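You operate a simulated robot arm through the tools that you are given. There is no shell and no other tool.

Carry out the task below with a simulated robot arm. There is one attempt and no reset: what you move stays moved.

TASK
Brush the lint off the green shirt and lay it in the drawer.
Fine: use the clothes brush and put it back; shut the drawer; drop nothing. What is to be rubbed or washed off counts as gone when no trace of it is left.
Where things are to end (x, y in the base frame): folded green shirt within 60 mm of [1090, 280].

It is judged by the outcome, as a careful person would: the job done as asked, and still so three seconds after it is handed in. It fails if anything else is knocked over, pushed out of place, dropped, spilled or broken. Flat cloth is picked up by pressing the open fingertips on it (5 to 10 N) and closing them slowly along it; thin cloth reads only 2 to 8 mm in the jaws.

THE ROBOT
A 6-joint arm with a two-finger gripper, fixed in place. Base frame: the origin is on the floor under the middle of its stand, x ahead of it, y to its left, z up. Readings come in mm, degrees, newtons and seconds.
It reaches about 1572 mm from its shoulder. Its first joint turns from -166.0 to 166.0 degrees. Payload 2.45 kg.
The TCP is the grasp point between the finger pads, 20 mm short of the fingertips. In the tool frame z runs along the fingers and y along their closing line. The gripper opens to 140 mm; its body begins 168 mm behind the TCP.
Orientation is told as [roll, pitch, yaw] about the base's x, y, z axes, in that order, counted from this pose: with the fingers straight down and closing along the base's y, the tool's x points along the base's -x, its y along +y and its z along -z.

THE INTERFACE
- The arm moves only by the tool jog_arm. Its argument "increments" is text: rows parted by semicolons, each of 7 numbers parted by spaces: the turn, a rotation vector about the base's x, y, z in degrees, then the shift along the base's x, y, z in mm, then the closure, from 0 (fully open) to 1 (shut). In form: wx wy wz x y z hand; .... A call has 1 to 20 rows; each row is the pose to reach, as a shift and turn from the pose commanded when the call began. Rows are played at 5 a second. More than 50 mm and 8.6 degrees between two rows, or a gripper value outside its range, and nothing of the call is played. Where a pose cannot be reached the arm comes as near as it can. A force on the tool above 90 N (or 10 N above the force at the start of the call, whichever is more), or a blocked arm, ends the call early, and 0.2 s more pass. The fingers move at their own pace (about 45 mm/s each) and stop on an object; they squeeze with about 34 N. The grip force told is the motor's: it shows also when the fingers shut on nothing. Time passes only in rows, and 0.2 s behind the last, so rows that repeat a pose let the fingers close. It gives the time, the measured TCP pose, the force on the tool (base axes), the opening and the grip force at its end, in the units of the frame above (readings bear some noise), with the torque about the TCP (base axes, N m) and any sound that the robot's microphone picked up, and new pictures: "show" is both (left out), scene, wrist or none.
- Cameras (640 x 400 px; columns grow to the right, rows downward): "scene" is fixed at [56, 492, 1490.2]; the picture's right is [-0.45, -0.89, 0.00], its down [-0.62, 0.32, -0.72] and it looks along [0.64, -0.32, -0.70] (base axes); focal length 353 px, centre (320, 200). "wrist" rides on the gripper at [78, 11, -209] in the tool frame; the picture's right is [-0.14, 0.99, 0.00], its down [-0.92, -0.13, -0.37] and it looks along [-0.37, -0.05, 0.93] (tool axes); focal length 280 px, centre (320, 200). There is no depth. A picture from a camera that has moved, and an enlarged one, comes with that camera's place and axes in the base frame and with its lens. The place of the scene camera against the robot may be out by one fixed shift of up to 12 mm in any direction.
- close_up(camera, box): a new picture of the part [left, top, right, bottom] of that camera's present view, enlarged. It takes no simulated time.
- hand_in(): hands the job in; it is judged then, once.

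Places have to be worked out from the pictures, the camera data and where the tool is seen. Open the gripper and draw the arm clear of the work before you hand the job in, unless the task says otherwise.

The tools are called after "Call:" by a JSON object that holds its "name" and its "arguments". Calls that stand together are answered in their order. jog_arm: Moves the arm, as the interface text tells. Its arguments: {"type":"object","properties":{"increments":{"type":"string"},"show":{"type":"string","enum":["both","scene","wrist","none"]}},"required":["increments"]} The other tools are called the same way: close_up (camera, box) takes an enlarged picture of a part of a camera's view; hand_in () hands the job in.

At the start:

```text
t: 0.0
position: [558.0, 381.8, 1077.1]
ee_rot: [0.1, -0.1, 0.0]
contact_force: [-0.3, 0.4, 1.1]
wrist_torque: [0.02, 0.01, -0.01]
grip_width: 140.0
grip_force: 0.0
```

scene: 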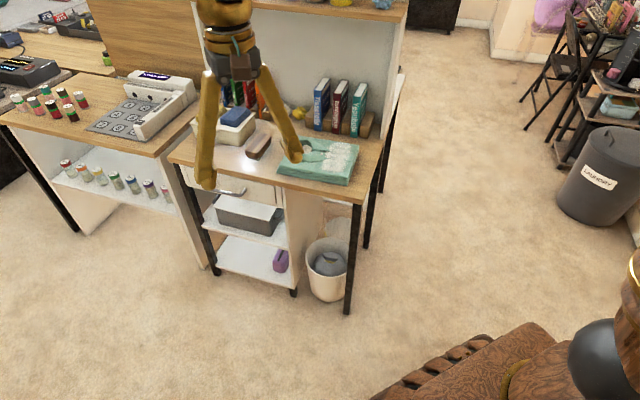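
wrist: 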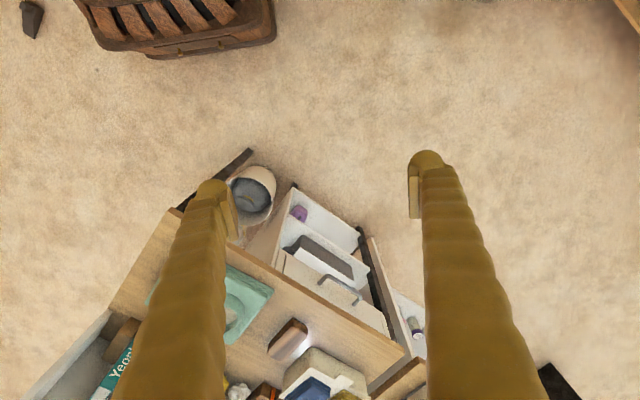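

I'll start by looking closely at the work area: the shirt, the brush, and the drawer.

Call:
{"name": "close_up", "arguments": {"camera": "scene", "box": [160, 70, 400, 220]}}

Call:
{"name": "close_up", "arguments": {"camera": "scene", "box": [160, 170, 400, 320]}}

Call:
{"name": "close_up", "arguments": {"camera": "wrist", "box": [80, 150, 480, 400]}}

```text
2.67 times, centred on (280, 145) of scene
camera zoom: at [56.0, 492.0, 1490.2], right [-0.45, -0.89, 0.0], down [-0.62, 0.32, -0.72], along [0.64, -0.32, -0.7], focal length 942 px, centre (427, 347)
```

zoom: 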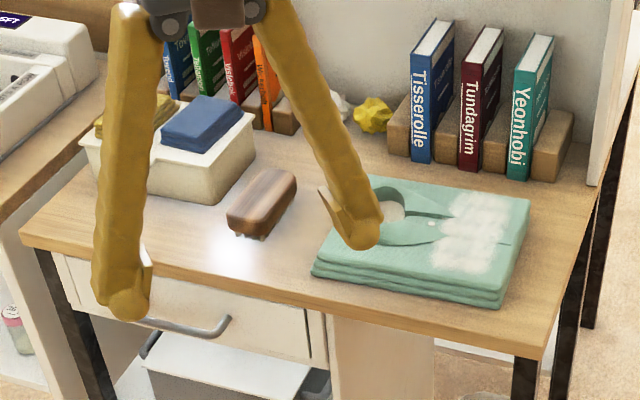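

```text
2.67 times, centred on (280, 245) of scene
camera zoom: at [56.0, 492.0, 1490.2], right [-0.45, -0.89, 0.0], down [-0.62, 0.32, -0.72], along [0.64, -0.32, -0.7], focal length 942 px, centre (427, 80)
```

zoom: 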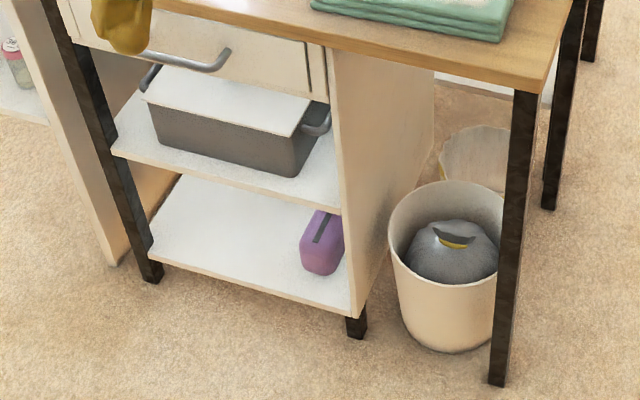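

```text
1.60 times, centred on (280, 275) of wrist
camera zoom: at [479.2, 393.4, 1286.8], right [0.14, 0.99, 0.0], down [0.92, -0.13, 0.37], along [0.37, -0.05, -0.93], focal length 449 px, centre (384, 80)
```

zoom: 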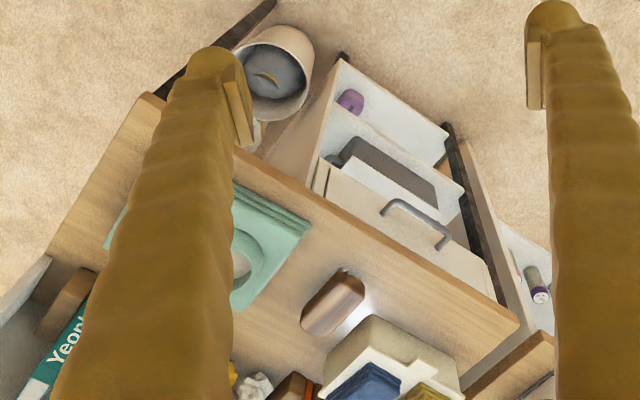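

The desk stands turned about 45° with its front facing the robot's left. The shirt is on its right half, the brush is left of the shirt, and the drawer is under the left half. I'll move the hand in front of the desk and yaw it to line up for a better look.

Call:
{"name": "jog_arm", "arguments": {"increments": "0 0 -6 25 -20 5 0; 0 0 -12 50 -45 10 0; 0 0 -18 80 -70 15 0; 0 0 -24 105 -95 20 0; 0 0 -30 130 -120 25 0; 0 0 -36 150 -145 30 0; 0 0 -42 170 -165 35 0; 0 0 -45 180 -180 40 0"}}

```text
t: 1.8
position: [738.2, 200.6, 1116.3]
ee_rot: [0.0, 0.0, -45.1]
contact_force: [-0.3, -0.1, -0.1]
wrist_torque: [-0.02, 0.02, -0.01]
grip_width: 139.9
grip_force: 0.0
camera wrist: at [691.3, 265.6, 1325.3], right [0.8, 0.6, 0.0], down [0.56, -0.74, 0.37], along [0.22, -0.29, -0.93], focal length 280 px, centre (320, 200)
```

scene: 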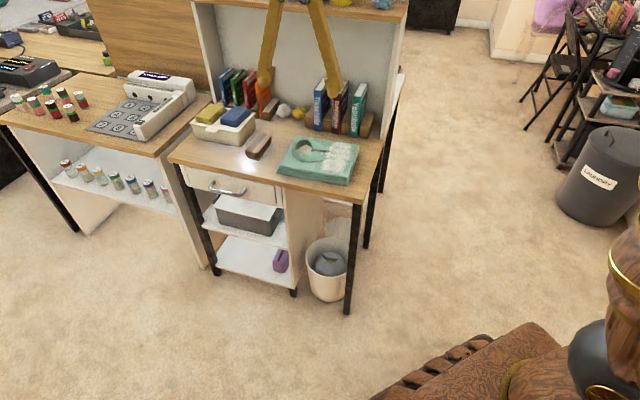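
wrist: 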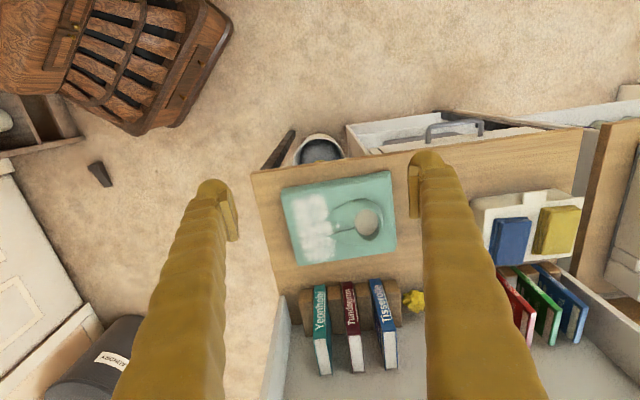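

Now the shirt's lint is plainly visible on its right half. I'll take close-ups of the desk from both cameras for measuring.

Call:
{"name": "close_up", "arguments": {"camera": "scene", "box": [160, 80, 400, 230]}}

Call:
{"name": "close_up", "arguments": {"camera": "wrist", "box": [230, 110, 470, 260]}}

Call:
{"name": "close_up", "arguments": {"camera": "scene", "box": [230, 110, 380, 204]}}

```text
2.67 times, centred on (280, 155) of scene
camera zoom: at [56.0, 492.0, 1490.2], right [-0.45, -0.89, 0.0], down [-0.62, 0.32, -0.72], along [0.64, -0.32, -0.7], focal length 942 px, centre (427, 320)
```

zoom: 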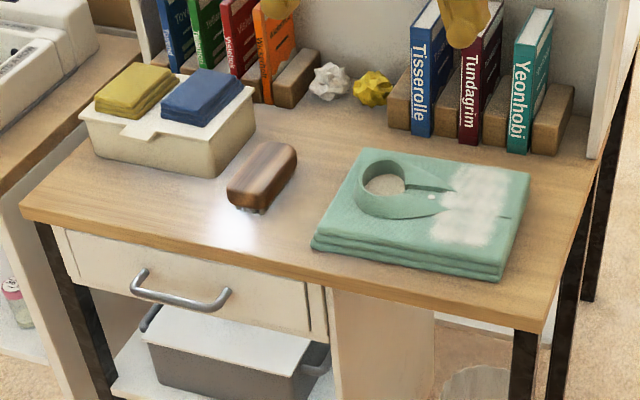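

```text
2.67 times, centred on (350, 185) of wrist
camera zoom: at [691.3, 265.6, 1325.3], right [0.8, 0.6, 0.0], down [0.56, -0.74, 0.37], along [0.22, -0.29, -0.93], focal length 748 px, centre (240, 240)
```

zoom: 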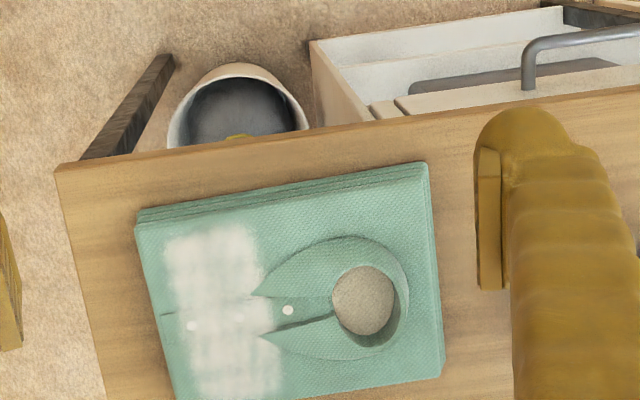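

```text
4.26 times, centred on (305, 157) of scene
camera zoom: at [56.0, 492.0, 1490.2], right [-0.45, -0.89, 0.0], down [-0.62, 0.32, -0.72], along [0.64, -0.32, -0.7], focal length 1502 px, centre (384, 383)
```

zoom: 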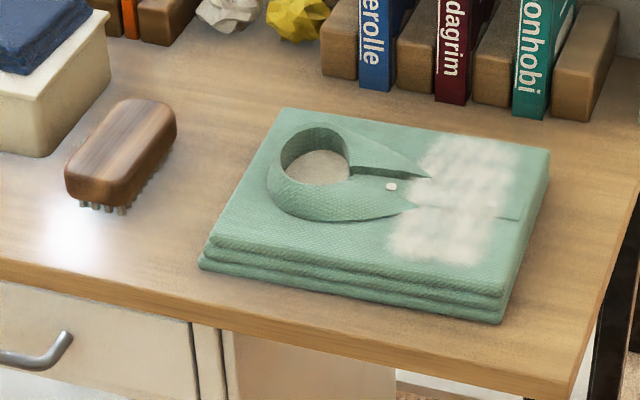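

The desk top comes out at about z = 740, the desk is aligned at 45°, and the shirt is about 240 x 175 mm, centred near (892, 74). I'll slide left along the desk front to see the brush and drawer handle with the wrist camera.

Call:
{"name": "jog_arm", "arguments": {"increments": "0 0 0 30 30 0 0; 0 0 0 60 60 0 0; 0 0 0 90 90 0 0; 0 0 0 120 120 0 0; 0 0 0 150 150 0 0; 0 0 0 150 150 0 0"}}

```text
t: 3.2
position: [887.9, 353.2, 1118.5]
ee_rot: [0.0, 0.0, -45.0]
contact_force: [-0.1, 0.3, 0.5]
wrist_torque: [0.02, 0.02, 0.02]
grip_width: 140.1
grip_force: 0.1
camera wrist: at [840.4, 416.9, 1326.9], right [0.8, 0.6, 0.0], down [0.56, -0.74, 0.37], along [0.22, -0.29, -0.93], focal length 280 px, centre (320, 200)
```

scene: 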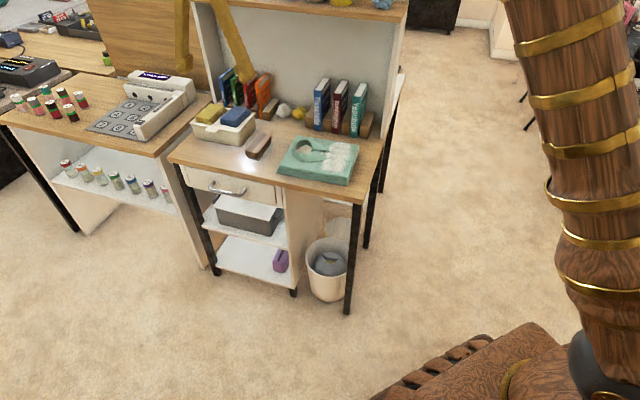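
wrist: 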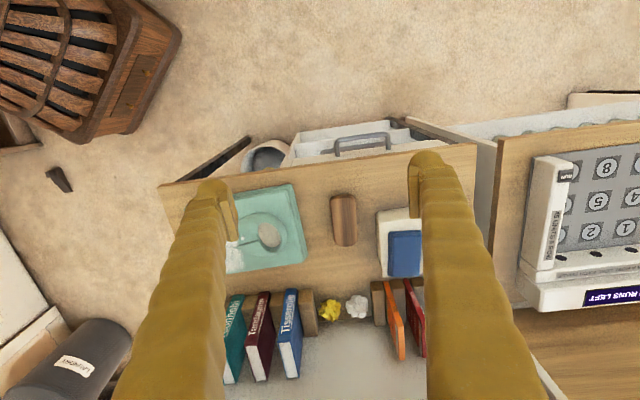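

Call:
{"name": "close_up", "arguments": {"camera": "wrist", "box": [280, 160, 420, 248]}}

Call:
{"name": "close_up", "arguments": {"camera": "wrist", "box": [280, 100, 440, 200]}}

Call:
{"name": "close_up", "arguments": {"camera": "scene", "box": [170, 150, 300, 231]}}

```text
4.55 times, centred on (350, 204) of wrist
camera zoom: at [840.4, 416.9, 1326.9], right [0.8, 0.6, 0.0], down [0.56, -0.74, 0.37], along [0.22, -0.29, -0.93], focal length 1274 px, centre (184, 182)
```

zoom: 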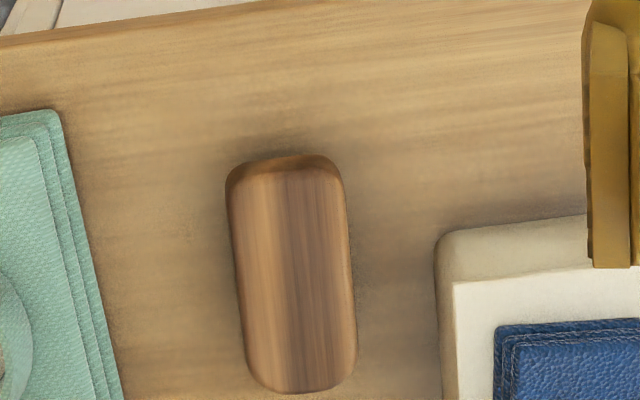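

```text
4.00 times, centred on (360, 150) of wrist
camera zoom: at [840.4, 416.9, 1326.9], right [0.8, 0.6, 0.0], down [0.56, -0.74, 0.37], along [0.22, -0.29, -0.93], focal length 1122 px, centre (160, 400)
```

zoom: 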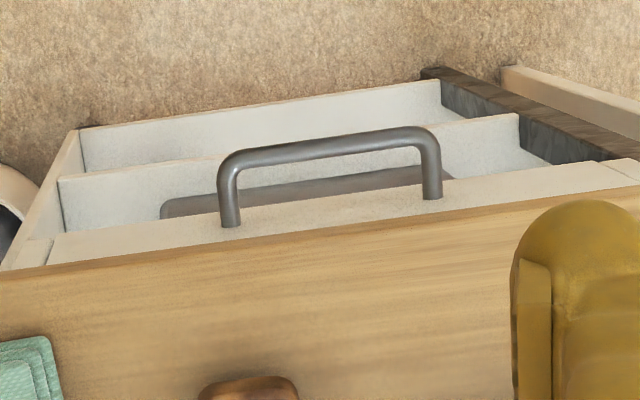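

```text
4.92 times, centred on (235, 190) of scene
camera zoom: at [56.0, 492.0, 1490.2], right [-0.45, -0.89, 0.0], down [-0.62, 0.32, -0.72], along [0.64, -0.32, -0.7], focal length 1738 px, centre (738, 247)
```

zoom: 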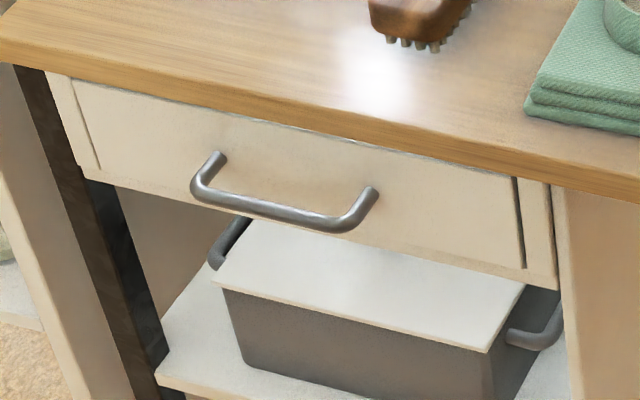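

The brush is about 120 x 53 mm, lying front to back with its top centre near (1041, 234, 782). The sponge caddy is about 75 mm to its left, so I'll narrow the fingers to about 68 mm and move above the brush, staying well up.

Call:
{"name": "jog_arm", "arguments": {"increments": "0 0 0 20 -15 -30 0.2; 0 0 0 41 -31 -62 0.4; 0 0 0 62 -47 -93 0.514; 0 0 0 83 -63 -124 0.514; 0 0 -0.5 104 -79 -155 0.514; 0 0 -1 125 -95 -186 0.514; 0 0 -1.5 144.5 -109 -217 0.514; 0 0 -1.5 144.5 -109 -217 0.514"}}

```text
t: 5.0
position: [1033.0, 243.9, 899.2]
ee_rot: [0.0, 0.0, -46.5]
contact_force: [0.1, -0.1, 0.3]
wrist_torque: [0.0, 0.0, 0.0]
grip_width: 67.9
grip_force: 0.0
camera wrist: at [987.0, 308.6, 1108.7], right [0.81, 0.58, 0.0], down [0.54, -0.76, 0.37], along [0.21, -0.3, -0.93], focal length 280 px, centre (320, 200)
```

scene: 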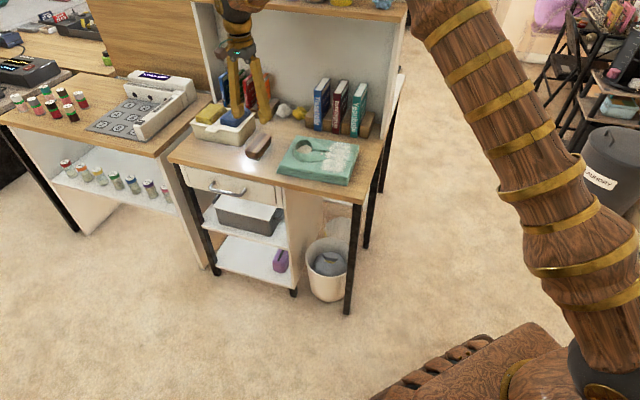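
wrist: 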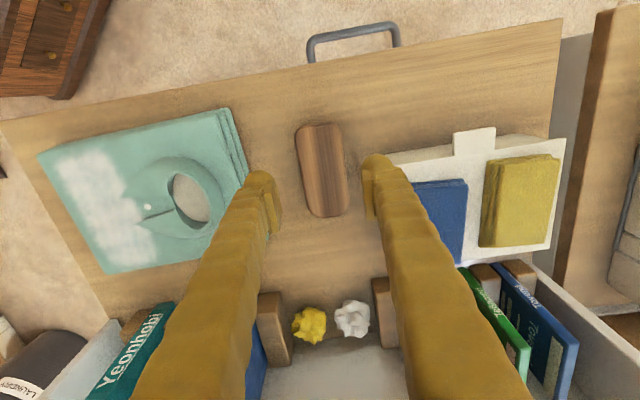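

Call:
{"name": "close_up", "arguments": {"camera": "wrist", "box": [240, 110, 400, 210]}}

Call:
{"name": "close_up", "arguments": {"camera": "wrist", "box": [240, 140, 400, 240]}}

Call:
{"name": "close_up", "arguments": {"camera": "scene", "box": [190, 70, 310, 170]}}

```text
4.00 times, centred on (320, 160) of wrist
camera zoom: at [987.0, 308.6, 1108.7], right [0.81, 0.58, 0.0], down [0.54, -0.76, 0.37], along [0.21, -0.3, -0.93], focal length 1122 px, centre (320, 360)
```

zoom: 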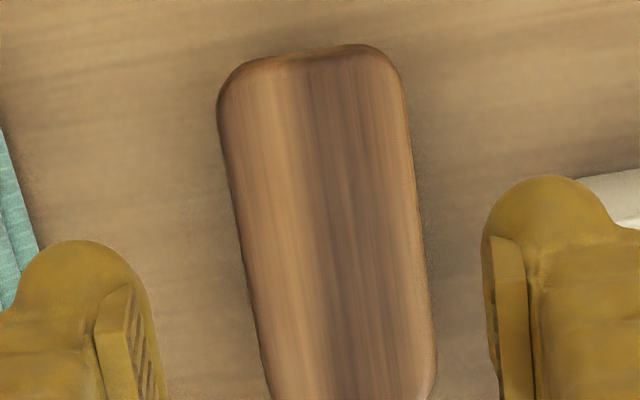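

```text
4.00 times, centred on (320, 190) of wrist
camera zoom: at [987.0, 308.6, 1108.7], right [0.81, 0.58, 0.0], down [0.54, -0.76, 0.37], along [0.21, -0.3, -0.93], focal length 1122 px, centre (320, 240)
```

zoom: 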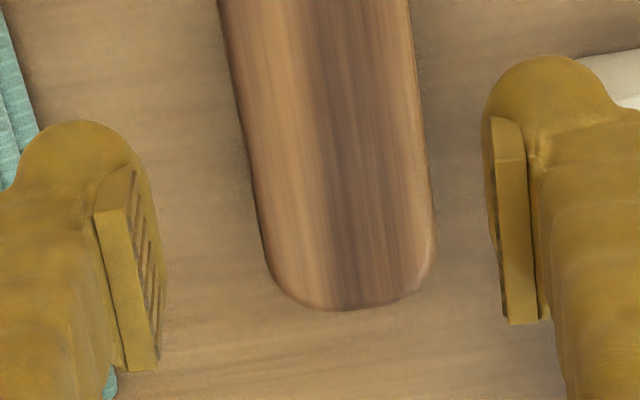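

```text
4.00 times, centred on (250, 120) of scene
camera zoom: at [56.0, 492.0, 1490.2], right [-0.45, -0.89, 0.0], down [-0.62, 0.32, -0.72], along [0.64, -0.32, -0.7], focal length 1412 px, centre (600, 520)
```

zoom: 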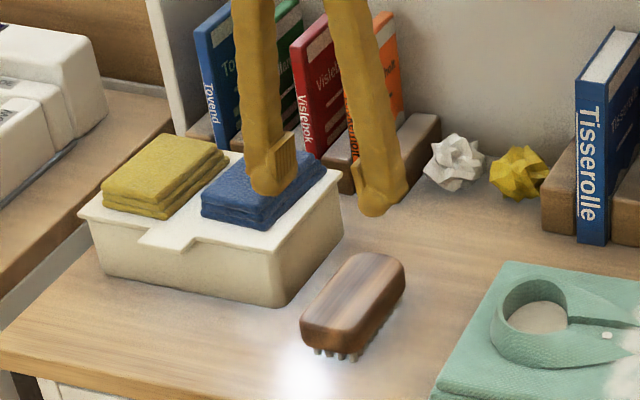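

The brush is centred at about (1041, 236), turned -46.6°, and the hand is aligned with it. I'll shift slightly further from the caddy corner and go down to z = 770 with the fingers astride the block.

Call:
{"name": "jog_arm", "arguments": {"increments": "0 0 0 -3 3 -25 0.514; 0 0 0 -3 3 -50 0.514; 0 0 0 -3 3 -75 0.514; 0 0 0 -3 3 -95 0.514; 0 0 0 -3 3 -110 0.514; 0 0 0 -3 3 -120 0.514; 0 0 0 -3 3 -128 0.514; 0 0 0 -3 3 -128 0.514"}}

```text
t: 6.8
position: [1029.0, 245.1, 771.3]
ee_rot: [-0.1, -0.1, -46.6]
contact_force: [0.3, 0.2, -0.5]
wrist_torque: [0.01, 0.02, -0.01]
grip_width: 67.8
grip_force: 0.1
camera wrist: at [982.7, 310.4, 980.9], right [0.81, 0.58, 0.0], down [0.54, -0.76, 0.37], along [0.21, -0.3, -0.93], focal length 280 px, centre (320, 200)
```

scene: 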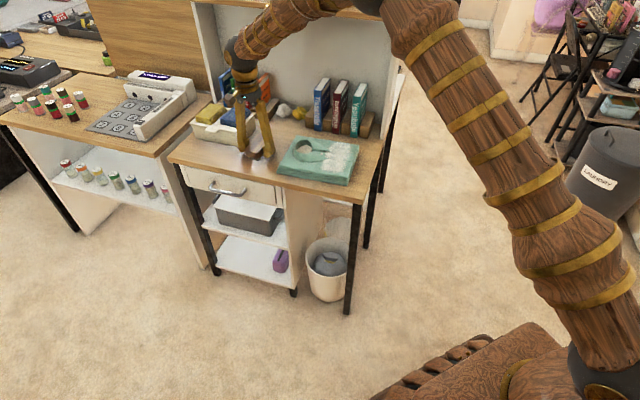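
wrist: 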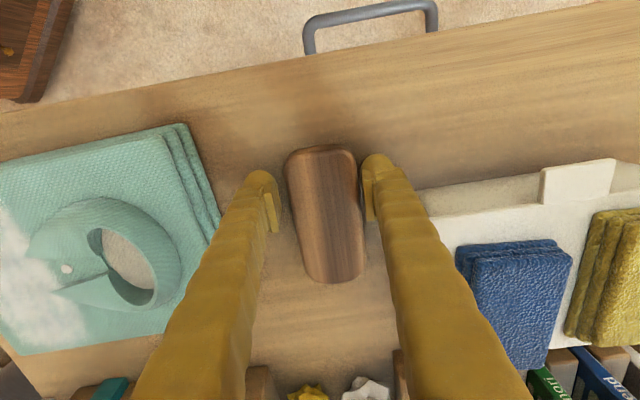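

Call:
{"name": "close_up", "arguments": {"camera": "wrist", "box": [240, 130, 400, 230]}}

Call:
{"name": "close_up", "arguments": {"camera": "scene", "box": [190, 90, 310, 165]}}

```text
4.00 times, centred on (320, 180) of wrist
camera zoom: at [982.7, 310.4, 980.9], right [0.81, 0.58, 0.0], down [0.54, -0.76, 0.37], along [0.21, -0.3, -0.93], focal length 1122 px, centre (320, 280)
```

zoom: 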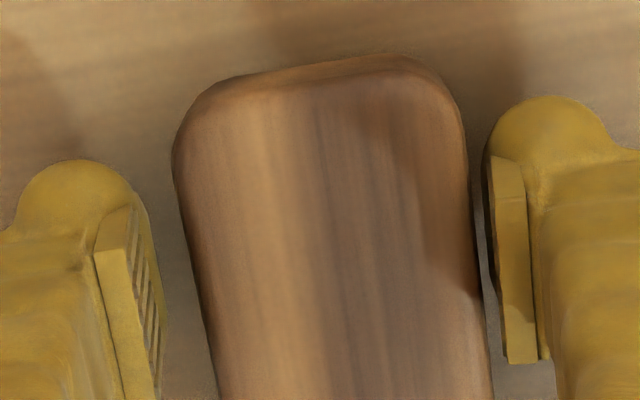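

```text
5.33 times, centred on (250, 128) of scene
camera zoom: at [56.0, 492.0, 1490.2], right [-0.45, -0.89, 0.0], down [-0.62, 0.32, -0.72], along [0.64, -0.32, -0.7], focal length 1883 px, centre (693, 587)
```

zoom: 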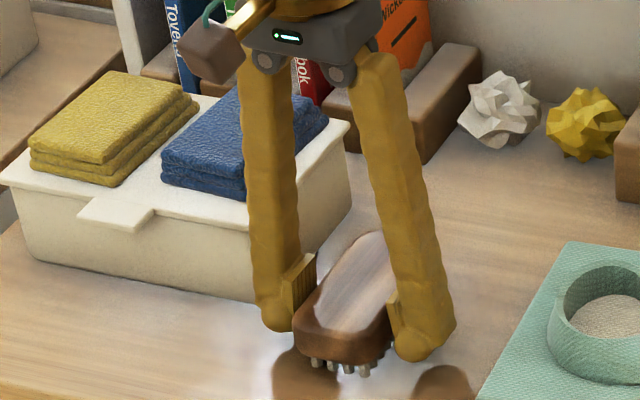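

The hand needs about 2.5 mm more to the left to be centred on the brush. I'll do that and close on it.

Call:
{"name": "jog_arm", "arguments": {"increments": "0 0 0 1.8 1.8 0 0.514; 0 0 0 1.8 1.8 0 0.56; 0 0 0 1.8 1.8 0 0.6; 0 0 0 1.8 1.8 0 0.64; 0 0 0 1.8 1.8 0 0.75; 0 0 0 1.8 1.8 0 1; 0 0 0 1.8 1.8 0 1; 0 0 0 1.8 1.8 0 1"}}

```text
t: 8.6
position: [1029.5, 247.4, 772.7]
ee_rot: [0.0, -0.1, -46.6]
contact_force: [0.1, 0.3, 0.5]
wrist_torque: [0.03, 0.05, 0.03]
grip_width: 54.9
grip_force: 34.0
camera wrist: at [984.1, 312.4, 981.2], right [0.81, 0.58, 0.0], down [0.54, -0.76, 0.37], along [0.21, -0.3, -0.93], focal length 280 px, centre (320, 200)
```

scene: 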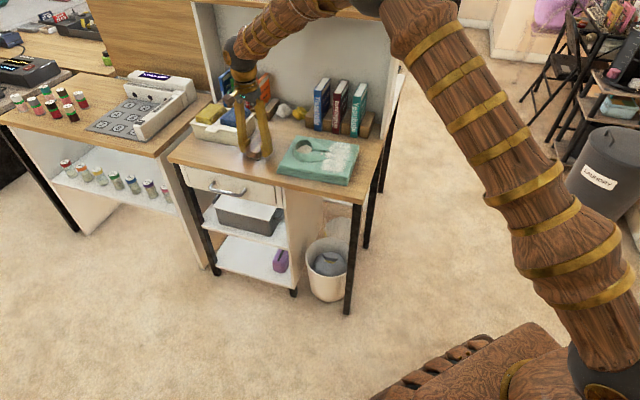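
wrist: 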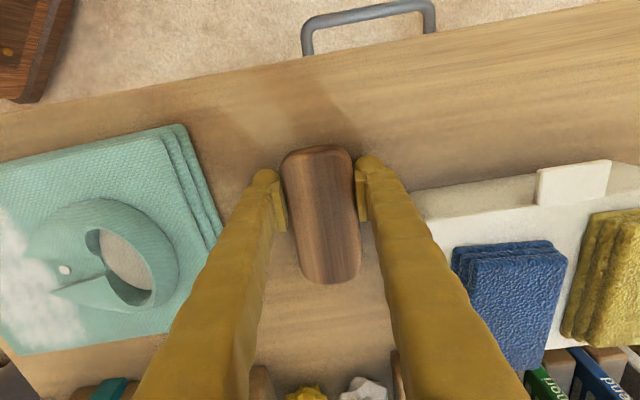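

The brush is held (54.9 mm wide, 34 N). I'll lift it 120 mm, then turn 90° so it lies across the shirt with my fingers clear of the collar, and move over the right side of the shirt.

Call:
{"name": "jog_arm", "arguments": {"increments": "0 0 0 0 0 30 1; 0 0 0 0 0 70 1; 0 0 0 0 0 120 1; 0 0 7.5 -18 -21 130 1; 0 0 15 -36 -42 140 1; 0 0 22.5 -54 -63 150 1; 0 0 30 -72 -84 160 1; 0 0 37.5 -90 -105 170 1; 0 0 45 -108 -126 178 1; 0 0 52.5 -126 -147 178 1; 0 0 60 -144 -168 178 1; 0 0 67.5 -162 -189 178 1; 0 0 75 -180 -210 178 1; 0 0 82.5 -196 -230 178 1; 0 0 90 -211 -247.6 178 1; 0 0 92 -211.3 -247.6 178 1"}}

```text
t: 12.0
position: [819.6, 0.6, 949.8]
ee_rot: [0.0, -0.1, 45.5]
contact_force: [-0.7, -0.1, -0.8]
wrist_torque: [-0.02, -0.02, -0.02]
grip_width: 55.2
grip_force: 34.0
camera wrist: at [757.3, -46.5, 1158.2], right [-0.61, 0.79, 0.0], down [0.74, 0.57, 0.37], along [0.29, 0.23, -0.93], focal length 280 px, centre (320, 200)
```

scene: 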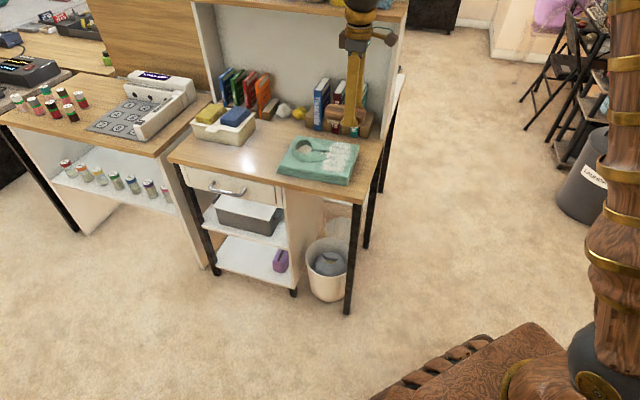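
wrist: 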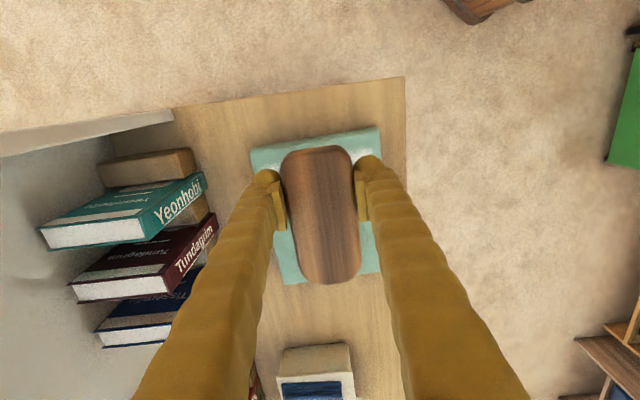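

The shirt's corners agree with the earlier measurements. Before brushing I'll zoom in on the collar tips and lint.

Call:
{"name": "close_up", "arguments": {"camera": "scene", "box": [270, 125, 370, 190]}}

```text
6.15 times, centred on (320, 158) of scene
camera zoom: at [56.0, 492.0, 1490.2], right [-0.45, -0.89, 0.0], down [-0.62, 0.32, -0.72], along [0.64, -0.32, -0.7], focal length 2173 px, centre (320, 462)
```

zoom: 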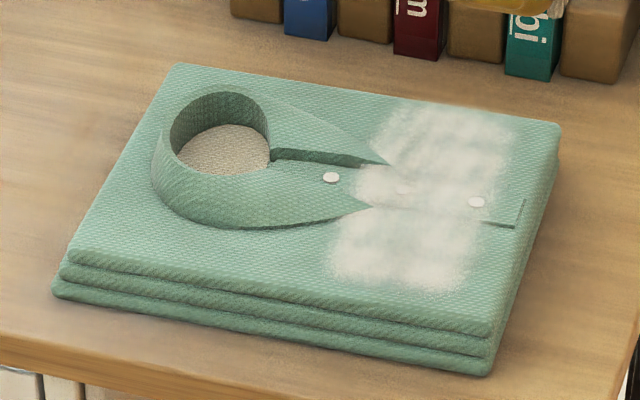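

The collar wings taper to thin tips at the lint's inner edge. I'll place the brush over the back part of the lint, about 15 mm above the cloth, before feeling for contact.

Call:
{"name": "jog_arm", "arguments": {"increments": "0 0 0 25 -18 -25 1; 0 0 0 49.6 -36.2 -50 1; 0 0 0 49.6 -36.2 -80 1; 0 0 0 49.6 -36.2 -105 1; 0 0 0 49.6 -36.2 -122 1; 0 0 0 49.6 -36.2 -126 1; 0 0 0 49.6 -36.2 -126 1"}}

```text
t: 13.6
position: [866.9, -35.5, 824.1]
ee_rot: [0.0, 0.0, 45.5]
contact_force: [0.0, 0.1, -1.0]
wrist_torque: [-0.05, 0.05, 0.05]
grip_width: 54.7
grip_force: 33.7
camera wrist: at [806.1, -83.7, 1033.2], right [-0.61, 0.79, 0.0], down [0.74, 0.57, 0.37], along [0.29, 0.23, -0.93], focal length 280 px, centre (320, 200)
```

scene: 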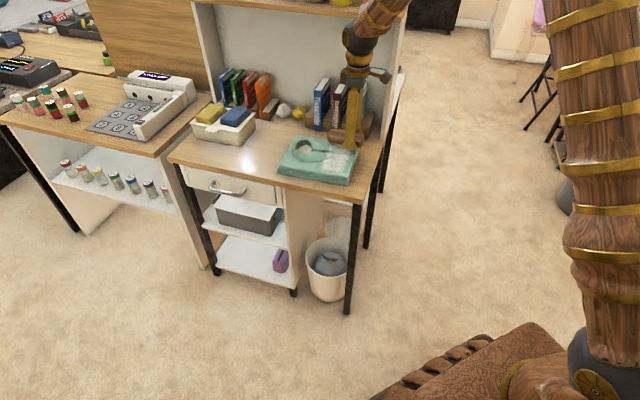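
wrist: 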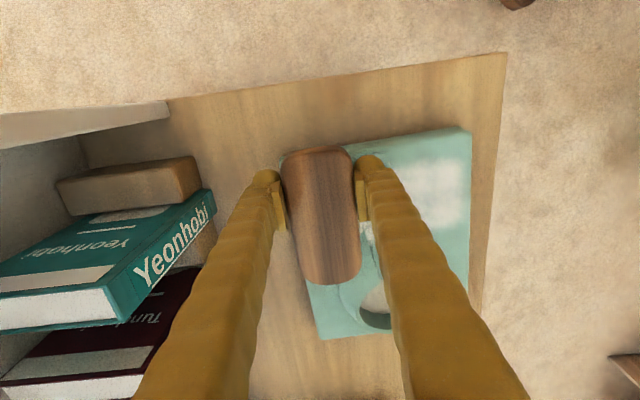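

Call:
{"name": "close_up", "arguments": {"camera": "scene", "box": [270, 105, 390, 190]}}

Call:
{"name": "close_up", "arguments": {"camera": "wrist", "box": [240, 110, 500, 300]}}

```text
4.71 times, centred on (330, 148) of scene
camera zoom: at [56.0, 492.0, 1490.2], right [-0.45, -0.89, 0.0], down [-0.62, 0.32, -0.72], along [0.64, -0.32, -0.7], focal length 1662 px, centre (273, 447)
```

zoom: 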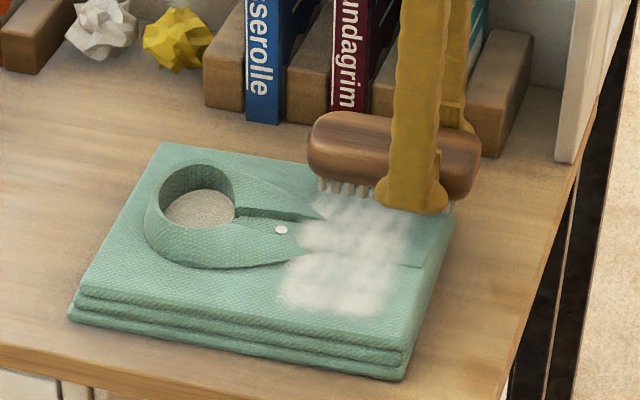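

```text
2.11 times, centred on (370, 205) of wrist
camera zoom: at [806.1, -83.7, 1033.2], right [-0.61, 0.79, 0.0], down [0.74, 0.57, 0.37], along [0.29, 0.23, -0.93], focal length 590 px, centre (215, 190)
```

zoom: 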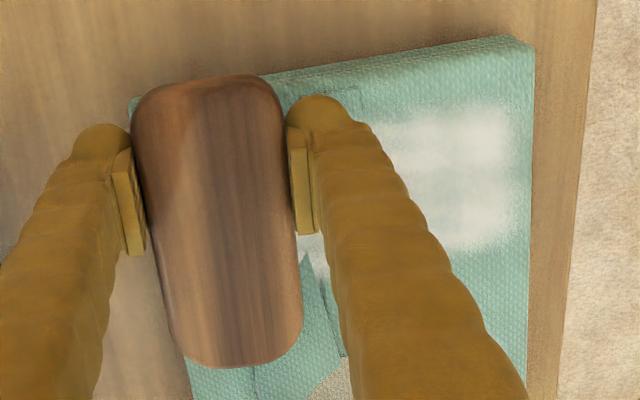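

The brush hangs over the back part of the lint with the bristles facing down. I'll lower it gently until I feel contact.

Call:
{"name": "jog_arm", "arguments": {"increments": "0 0 0 0 0 -4 1; 0 0 0 0 0 -8 1; 0 0 0 0 0 -11 1; 0 0 0 0 0 -13 1; 0 0 0 0 0 -13 1", "show": "none"}}

Call:
{"name": "jog_arm", "arguments": {"increments": "0 0 0 0 0 -1 1; 0 0 0 0 0 -2 1; 0 0 0 0 0 -2 1", "show": "none"}}

```text
t: 14.8
position: [867.6, -35.3, 810.8]
ee_rot: [0.1, 0.0, 45.4]
contact_force: [0.1, 0.1, -0.7]
wrist_torque: [0.0, 0.0, 0.03]
grip_width: 54.9
grip_force: 33.8
```

```text
t: 15.6
position: [868.5, -35.0, 809.4]
ee_rot: [-0.1, 0.0, 45.5]
contact_force: [-0.8, 0.3, -1.9]
wrist_torque: [-0.03, 0.06, 0.02]
grip_width: 54.9
grip_force: 34.3
```

No contact yet at z = 809, so I'm stepping lower.

Call:
{"name": "jog_arm", "arguments": {"increments": "0 0 0 0 0 -1 1; 0 0 0 0 0 -2 1; 0 0 0 0 0 -2 1", "show": "none"}}

Call:
{"name": "jog_arm", "arguments": {"increments": "0 0 0 0 0 -1 1; 0 0 0 0 0 -2 1; 0 0 0 0 0 -2 1", "show": "none"}}

Call:
{"name": "jog_arm", "arguments": {"increments": "0 0 0 0 0 -1 1; 0 0 0 0 0 -2 1; 0 0 0 0 0 -2 1", "show": "scene"}}

```text
t: 16.4
position: [867.7, -36.9, 809.2]
ee_rot: [0.0, -0.1, 45.5]
contact_force: [-3.7, 2.1, 6.5]
wrist_torque: [0.25, -0.11, 0.16]
grip_width: 54.6
grip_force: 34.0
```

```text
t: 17.2
position: [868.5, -35.8, 806.4]
ee_rot: [0.0, -0.1, 45.5]
contact_force: [-5.0, -3.3, 34.6]
wrist_torque: [0.08, 0.07, 0.09]
grip_width: 55.3
grip_force: 34.2
```

```text
t: 18.0
position: [868.9, -35.8, 805.1]
ee_rot: [-0.1, -0.1, 45.6]
contact_force: [6.3, -3.6, 35.9]
wrist_torque: [0.0, -0.09, -0.07]
grip_width: 55.0
grip_force: 33.8
```

scene: 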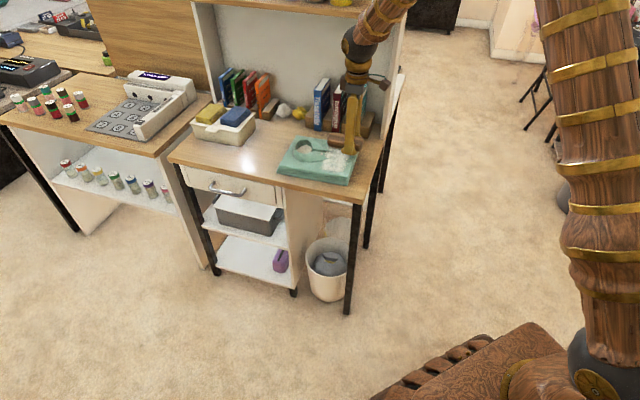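

I stepped a bit too far: the force reached about 35 N and the brush likely slid a millimetre or two up in the grip. I'll ease off to a light pressure.

Call:
{"name": "jog_arm", "arguments": {"increments": "0 0 0 0 0 1 1; 0 0 0 0 0 1.5 1; 0 0 0 0 0 1.5 1", "show": "none"}}

```text
t: 18.8
position: [866.9, -34.9, 804.8]
ee_rot: [0.1, 0.0, 45.5]
contact_force: [7.7, -3.1, 11.8]
wrist_torque: [-0.01, -0.26, -0.1]
grip_width: 55.1
grip_force: 33.6
```

Call:
{"name": "jog_arm", "arguments": {"increments": "0 0 0 0 0 0.3 1; 0 0 0 -5.8 5.5 0.3 1; 0 0 0 -11.6 11 0.3 1; 0 0 0 -17.4 16.5 0.3 1; 0 0 0 -23.2 22 0.3 1; 0 0 0 -29 27.5 0.3 1"}}

```text
t: 20.2
position: [838.4, -9.6, 805.3]
ee_rot: [0.1, 0.1, 45.5]
contact_force: [0.5, -0.2, -1.3]
wrist_torque: [-0.05, 0.04, 0.01]
grip_width: 55.5
grip_force: 34.1
camera wrist: at [776.9, -56.6, 1014.5], right [-0.61, 0.79, 0.0], down [0.74, 0.57, 0.37], along [0.29, 0.23, -0.93], focal length 280 px, centre (320, 200)
```

scene: 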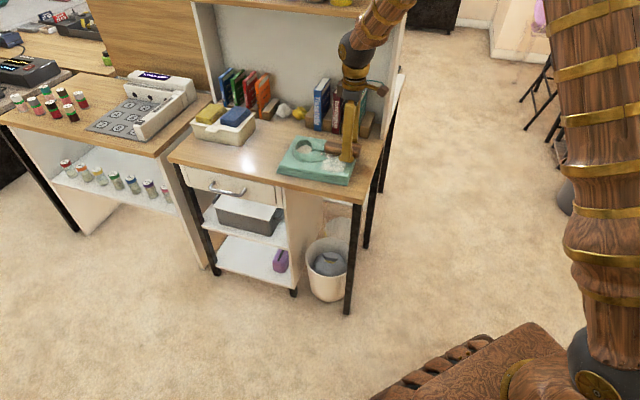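
wrist: 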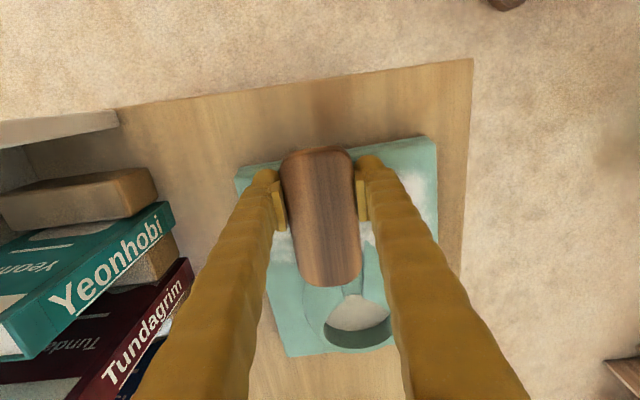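

Call:
{"name": "close_up", "arguments": {"camera": "scene", "box": [270, 105, 390, 190]}}

Call:
{"name": "close_up", "arguments": {"camera": "wrist", "box": [220, 120, 460, 370]}}

```text
4.71 times, centred on (330, 148) of scene
camera zoom: at [56.0, 492.0, 1490.2], right [-0.45, -0.89, 0.0], down [-0.62, 0.32, -0.72], along [0.64, -0.32, -0.7], focal length 1662 px, centre (273, 447)
```

zoom: 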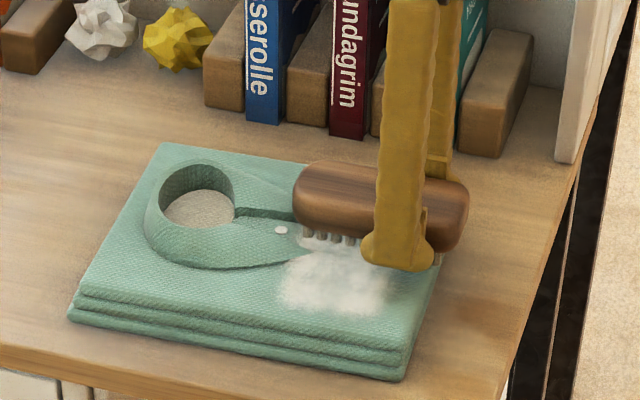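

```text
1.60 times, centred on (340, 245) of wrist
camera zoom: at [776.9, -56.6, 1014.5], right [-0.61, 0.79, 0.0], down [0.74, 0.57, 0.37], along [0.29, 0.23, -0.93], focal length 449 px, centre (288, 128)
```

zoom: 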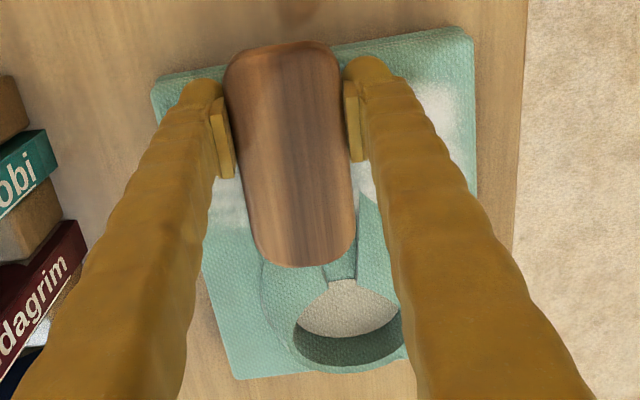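

Contact was lost partway, so I'll lower in half-millimetre steps to recover a light pressure.

Call:
{"name": "jog_arm", "arguments": {"increments": "0 0 0 0 0 -0.5 1; 0 0 0 0 0 -1 1; 0 0 0 0 0 -1 1", "show": "none"}}

```text
t: 21.0
position: [839.3, -8.7, 804.2]
ee_rot: [0.0, 0.1, 45.5]
contact_force: [-2.7, 0.0, 6.7]
wrist_torque: [-0.1, 0.25, -0.06]
grip_width: 55.4
grip_force: 34.1
```

Good, light contact (6.7 N) at z ≈ 803.8. I'll sweep on to the front edge at this height and watch the force.

Call:
{"name": "jog_arm", "arguments": {"increments": "0 0 0 -5.8 5.5 0 1; 0 0 0 -11.6 11 0 1; 0 0 0 -17.4 16.5 0 1; 0 0 0 -23.2 22 0 1", "show": "none"}}

```text
t: 22.0
position: [815.9, 13.2, 805.1]
ee_rot: [-0.1, 0.0, 45.5]
contact_force: [3.0, -1.0, 4.8]
wrist_torque: [-0.1, 0.07, 0.09]
grip_width: 55.2
grip_force: 34.0
```

Call:
{"name": "jog_arm", "arguments": {"increments": "0 0 0 -5.8 5.5 -0.2 1; 0 0 0 -11.6 11 -0.3 1; 0 0 0 -17.4 16.5 -0.3 1; 0 0 0 -23.2 22 -0.3 1; 0 0 0 -29 27.5 -0.3 1; 0 0 0 -34.8 33 -0.3 1; 0 0 0 -40.6 38.5 -0.3 1", "show": "both"}}

```text
t: 23.6
position: [774.8, 51.9, 804.2]
ee_rot: [0.0, -0.1, 45.6]
contact_force: [7.4, -7.7, 24.5]
wrist_torque: [0.1, -0.47, -0.26]
grip_width: 55.1
grip_force: 34.0
camera wrist: at [713.4, 3.9, 1013.4], right [-0.61, 0.79, 0.0], down [0.74, 0.57, 0.37], along [0.29, 0.23, -0.93], focal length 280 px, centre (320, 200)
```

scene: 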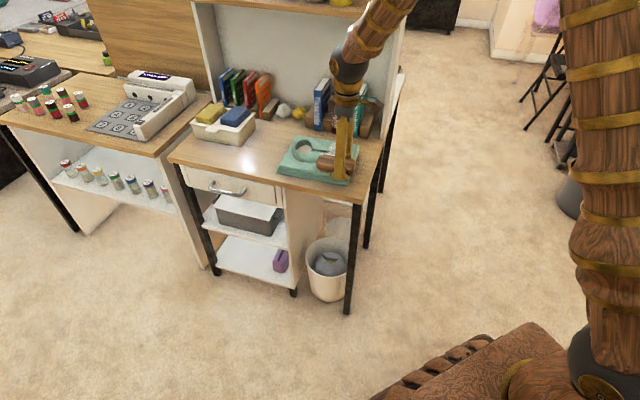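
wrist: 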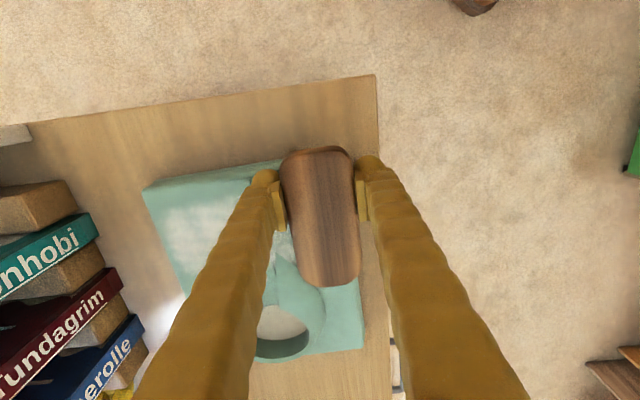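

The force rose to 24 N near the front; I'll lift off and look at how much lint remains.

Call:
{"name": "jog_arm", "arguments": {"increments": "0 0 0 0 0 10 1; 0 0 0 0 0 40 1; 0 0 0 -25 -25 80 1; 0 0 0 -60 -60 110 1; 0 0 0 -90 -90 120 1; 0 0 0 -90 -90 120 1"}}

Call:
{"name": "close_up", "arguments": {"camera": "scene", "box": [270, 125, 370, 190]}}

```text
refused: row 3 steps farther than a row can; nothing moved
```

```text
6.15 times, centred on (320, 158) of scene
camera zoom: at [56.0, 492.0, 1490.2], right [-0.45, -0.89, 0.0], down [-0.62, 0.32, -0.72], along [0.64, -0.32, -0.7], focal length 2173 px, centre (320, 462)
```

zoom: 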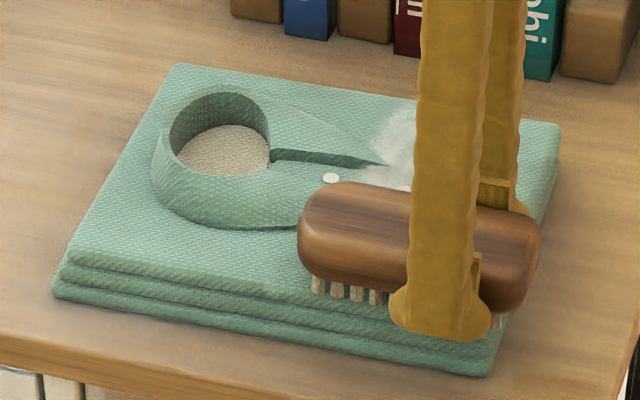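

Call:
{"name": "jog_arm", "arguments": {"increments": "0 0 0 0 0 10 1; 0 0 0 0 0 40 1; 0 0 0 -20 -20 75 1; 0 0 0 -45 -45 105 1; 0 0 0 -75 -75 120 1; 0 0 0 -90 -90 120 1; 0 0 0 -90 -90 120 1"}}

Call:
{"name": "close_up", "arguments": {"camera": "scene", "box": [270, 125, 370, 190]}}

Call:
{"name": "close_up", "arguments": {"camera": "wrist", "box": [160, 150, 400, 300]}}

```text
t: 25.2
position: [685.6, -37.2, 922.9]
ee_rot: [0.0, 0.0, 45.6]
contact_force: [-0.3, 0.3, -1.3]
wrist_torque: [0.01, 0.01, 0.01]
grip_width: 55.1
grip_force: 34.2
camera wrist: at [623.7, -84.6, 1132.2], right [-0.61, 0.79, 0.0], down [0.74, 0.57, 0.37], along [0.29, 0.23, -0.93], focal length 280 px, centre (320, 200)
```

scene: 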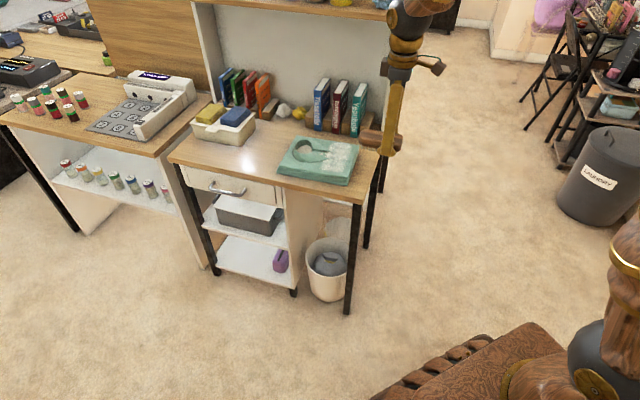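
wrist: 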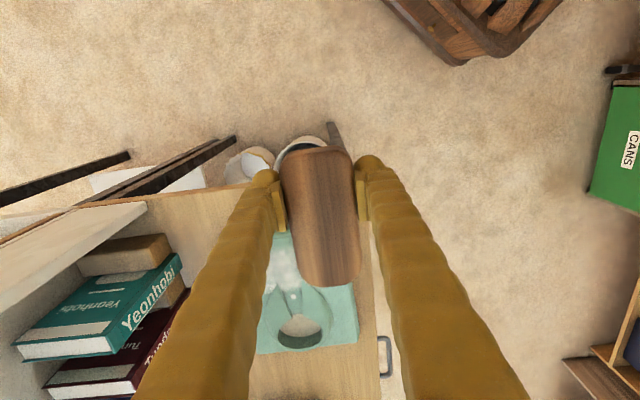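

```text
6.15 times, centred on (320, 158) of scene
camera zoom: at [56.0, 492.0, 1490.2], right [-0.45, -0.89, 0.0], down [-0.62, 0.32, -0.72], along [0.64, -0.32, -0.7], focal length 2173 px, centre (320, 462)
```

zoom: 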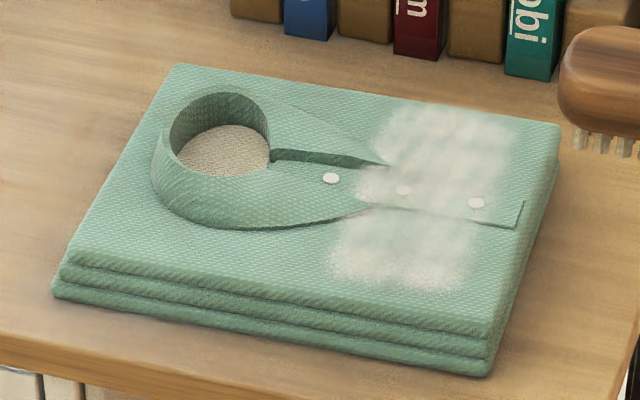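

```text
2.67 times, centred on (280, 225) of wrist
camera zoom: at [623.7, -84.6, 1132.2], right [-0.61, 0.79, 0.0], down [0.74, 0.57, 0.37], along [0.29, 0.23, -0.93], focal length 748 px, centre (427, 133)
```

zoom: 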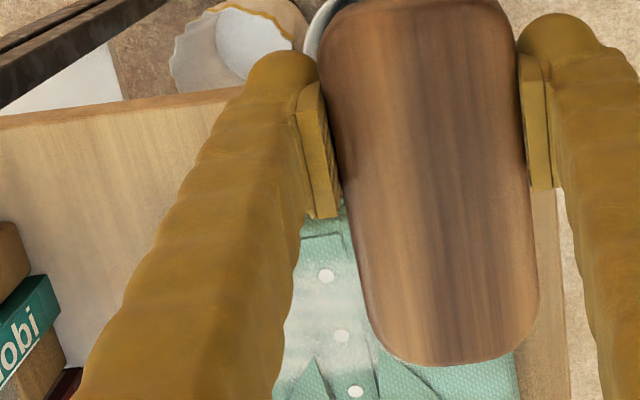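

The stroke faded the lint evenly, and the shirt has not shifted, so repeated light strokes should clear it. I'll return to the back of the patch, a little further left (u ≈ 30), and touch down softly.

Call:
{"name": "jog_arm", "arguments": {"increments": "0 0 0 40 2 0 1; 0 0 0 80 4 -10 1; 0 0 0 120 6 -30 1; 0 0 0 155 8 -55 1; 0 0 0 189.6 9.3 -80 1; 0 0 0 189.6 9.3 -100 1; 0 0 0 189.6 9.3 -112 1; 0 0 0 189.6 9.3 -117 1; 0 0 0 189.6 9.3 -118.5 1; 0 0 0 189.6 9.3 -118.5 1", "show": "none"}}

```text
t: 27.4
position: [875.5, -30.0, 804.9]
ee_rot: [0.0, 0.0, 45.5]
contact_force: [-0.2, -0.4, -1.0]
wrist_torque: [0.01, 0.01, 0.01]
grip_width: 55.5
grip_force: 34.2
```

Call:
{"name": "jog_arm", "arguments": {"increments": "0 0 0 0 0 -0.5 1; 0 0 0 0 0 -1 1; 0 0 0 0 0 -1 1", "show": "none"}}

```text
t: 28.2
position: [875.2, -29.0, 805.4]
ee_rot: [0.1, 0.0, 45.5]
contact_force: [0.3, 0.3, -1.3]
wrist_torque: [0.02, 0.01, -0.04]
grip_width: 55.3
grip_force: 33.7
```

Call:
{"name": "jog_arm", "arguments": {"increments": "0 0 0 0 0 -0.5 1; 0 0 0 0 0 -1 1; 0 0 0 0 0 -1 1", "show": "none"}}

```text
t: 29.0
position: [875.7, -28.4, 803.9]
ee_rot: [-0.1, 0.0, 45.5]
contact_force: [-8.7, -1.6, 16.0]
wrist_torque: [0.06, 0.18, 0.13]
grip_width: 55.0
grip_force: 34.1
```

Contact is 16 N; I'll ease 0.3 mm and stroke to the front and back again.

Call:
{"name": "jog_arm", "arguments": {"increments": "0 0 0 0 0 0.3 1; 0 0 0 -8.3 7.9 0.2 1; 0 0 0 -16.6 15.8 0.1 1; 0 0 0 -25 23.7 0 1; 0 0 0 -33.3 31.6 0 1; 0 0 0 -41.6 39.5 0 1; 0 0 0 -50 47.4 0 1; 0 0 0 -58.3 55.3 0 1; 0 0 0 -66.6 63.2 0 1; 0 0 0 -75 71.1 0 1; 0 0 0 -83.3 79 0 1", "show": "scene"}}

Call:
{"name": "close_up", "arguments": {"camera": "scene", "box": [270, 115, 370, 190]}}

```text
t: 31.4
position: [792.3, 51.0, 804.0]
ee_rot: [-0.1, 0.0, 45.5]
contact_force: [7.9, -8.8, 25.4]
wrist_torque: [-0.08, -0.13, -0.08]
grip_width: 55.3
grip_force: 33.9
```

scene: 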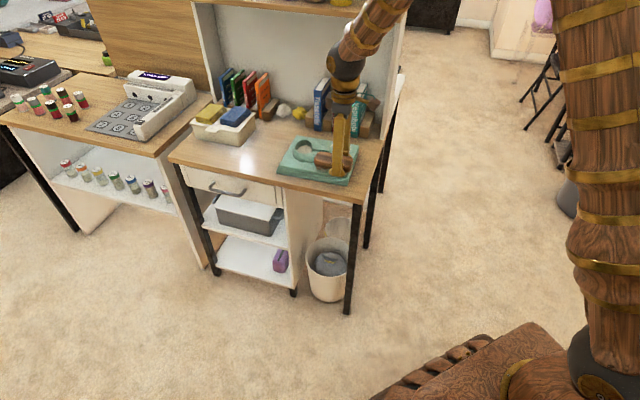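

```text
5.33 times, centred on (320, 152) of scene
camera zoom: at [56.0, 492.0, 1490.2], right [-0.45, -0.89, 0.0], down [-0.62, 0.32, -0.72], along [0.64, -0.32, -0.7], focal length 1883 px, centre (320, 453)
```

zoom: 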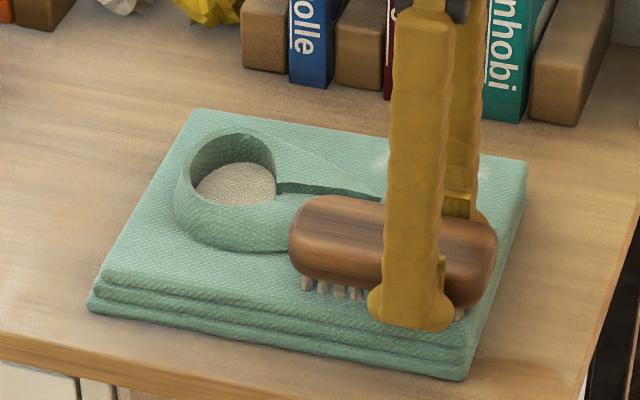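

The lint has nearly gone. The front of the shirt is slightly higher (25 N there), so I'll ease up and stroke back toward the rear.

Call:
{"name": "jog_arm", "arguments": {"increments": "0 0 0 0 0 0.8 1; 0 0 0 8.3 -7.9 0.7 1; 0 0 0 16.6 -15.8 0.5 1; 0 0 0 25 -23.7 0.3 1; 0 0 0 33.3 -31.6 0.2 1; 0 0 0 41.6 -39.5 0.1 1; 0 0 0 50 -47.4 0.1 1; 0 0 0 58.3 -55.3 0.1 1; 0 0 0 66.6 -63.2 0.1 1; 0 0 0 75 -71.1 0.1 1; 0 0 0 83.3 -79 0.1 1; 0 0 0 87 -82.5 0.1 1", "show": "scene"}}

Call:
{"name": "close_up", "arguments": {"camera": "scene", "box": [270, 115, 370, 190]}}

```text
t: 34.0
position: [879.7, -31.1, 805.6]
ee_rot: [0.1, 0.1, 45.5]
contact_force: [-0.8, -0.3, -1.7]
wrist_torque: [-0.02, 0.01, -0.02]
grip_width: 55.2
grip_force: 34.0
```

scene: 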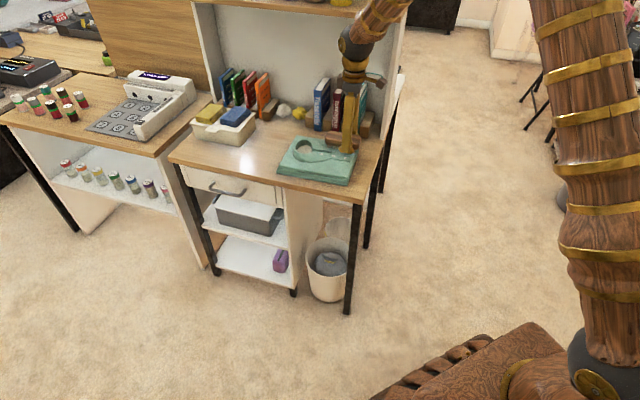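

```text
5.33 times, centred on (320, 152) of scene
camera zoom: at [56.0, 492.0, 1490.2], right [-0.45, -0.89, 0.0], down [-0.62, 0.32, -0.72], along [0.64, -0.32, -0.7], focal length 1883 px, centre (320, 453)
```

zoom: 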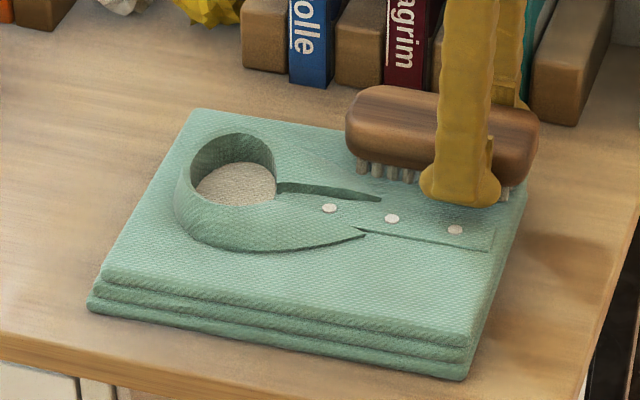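

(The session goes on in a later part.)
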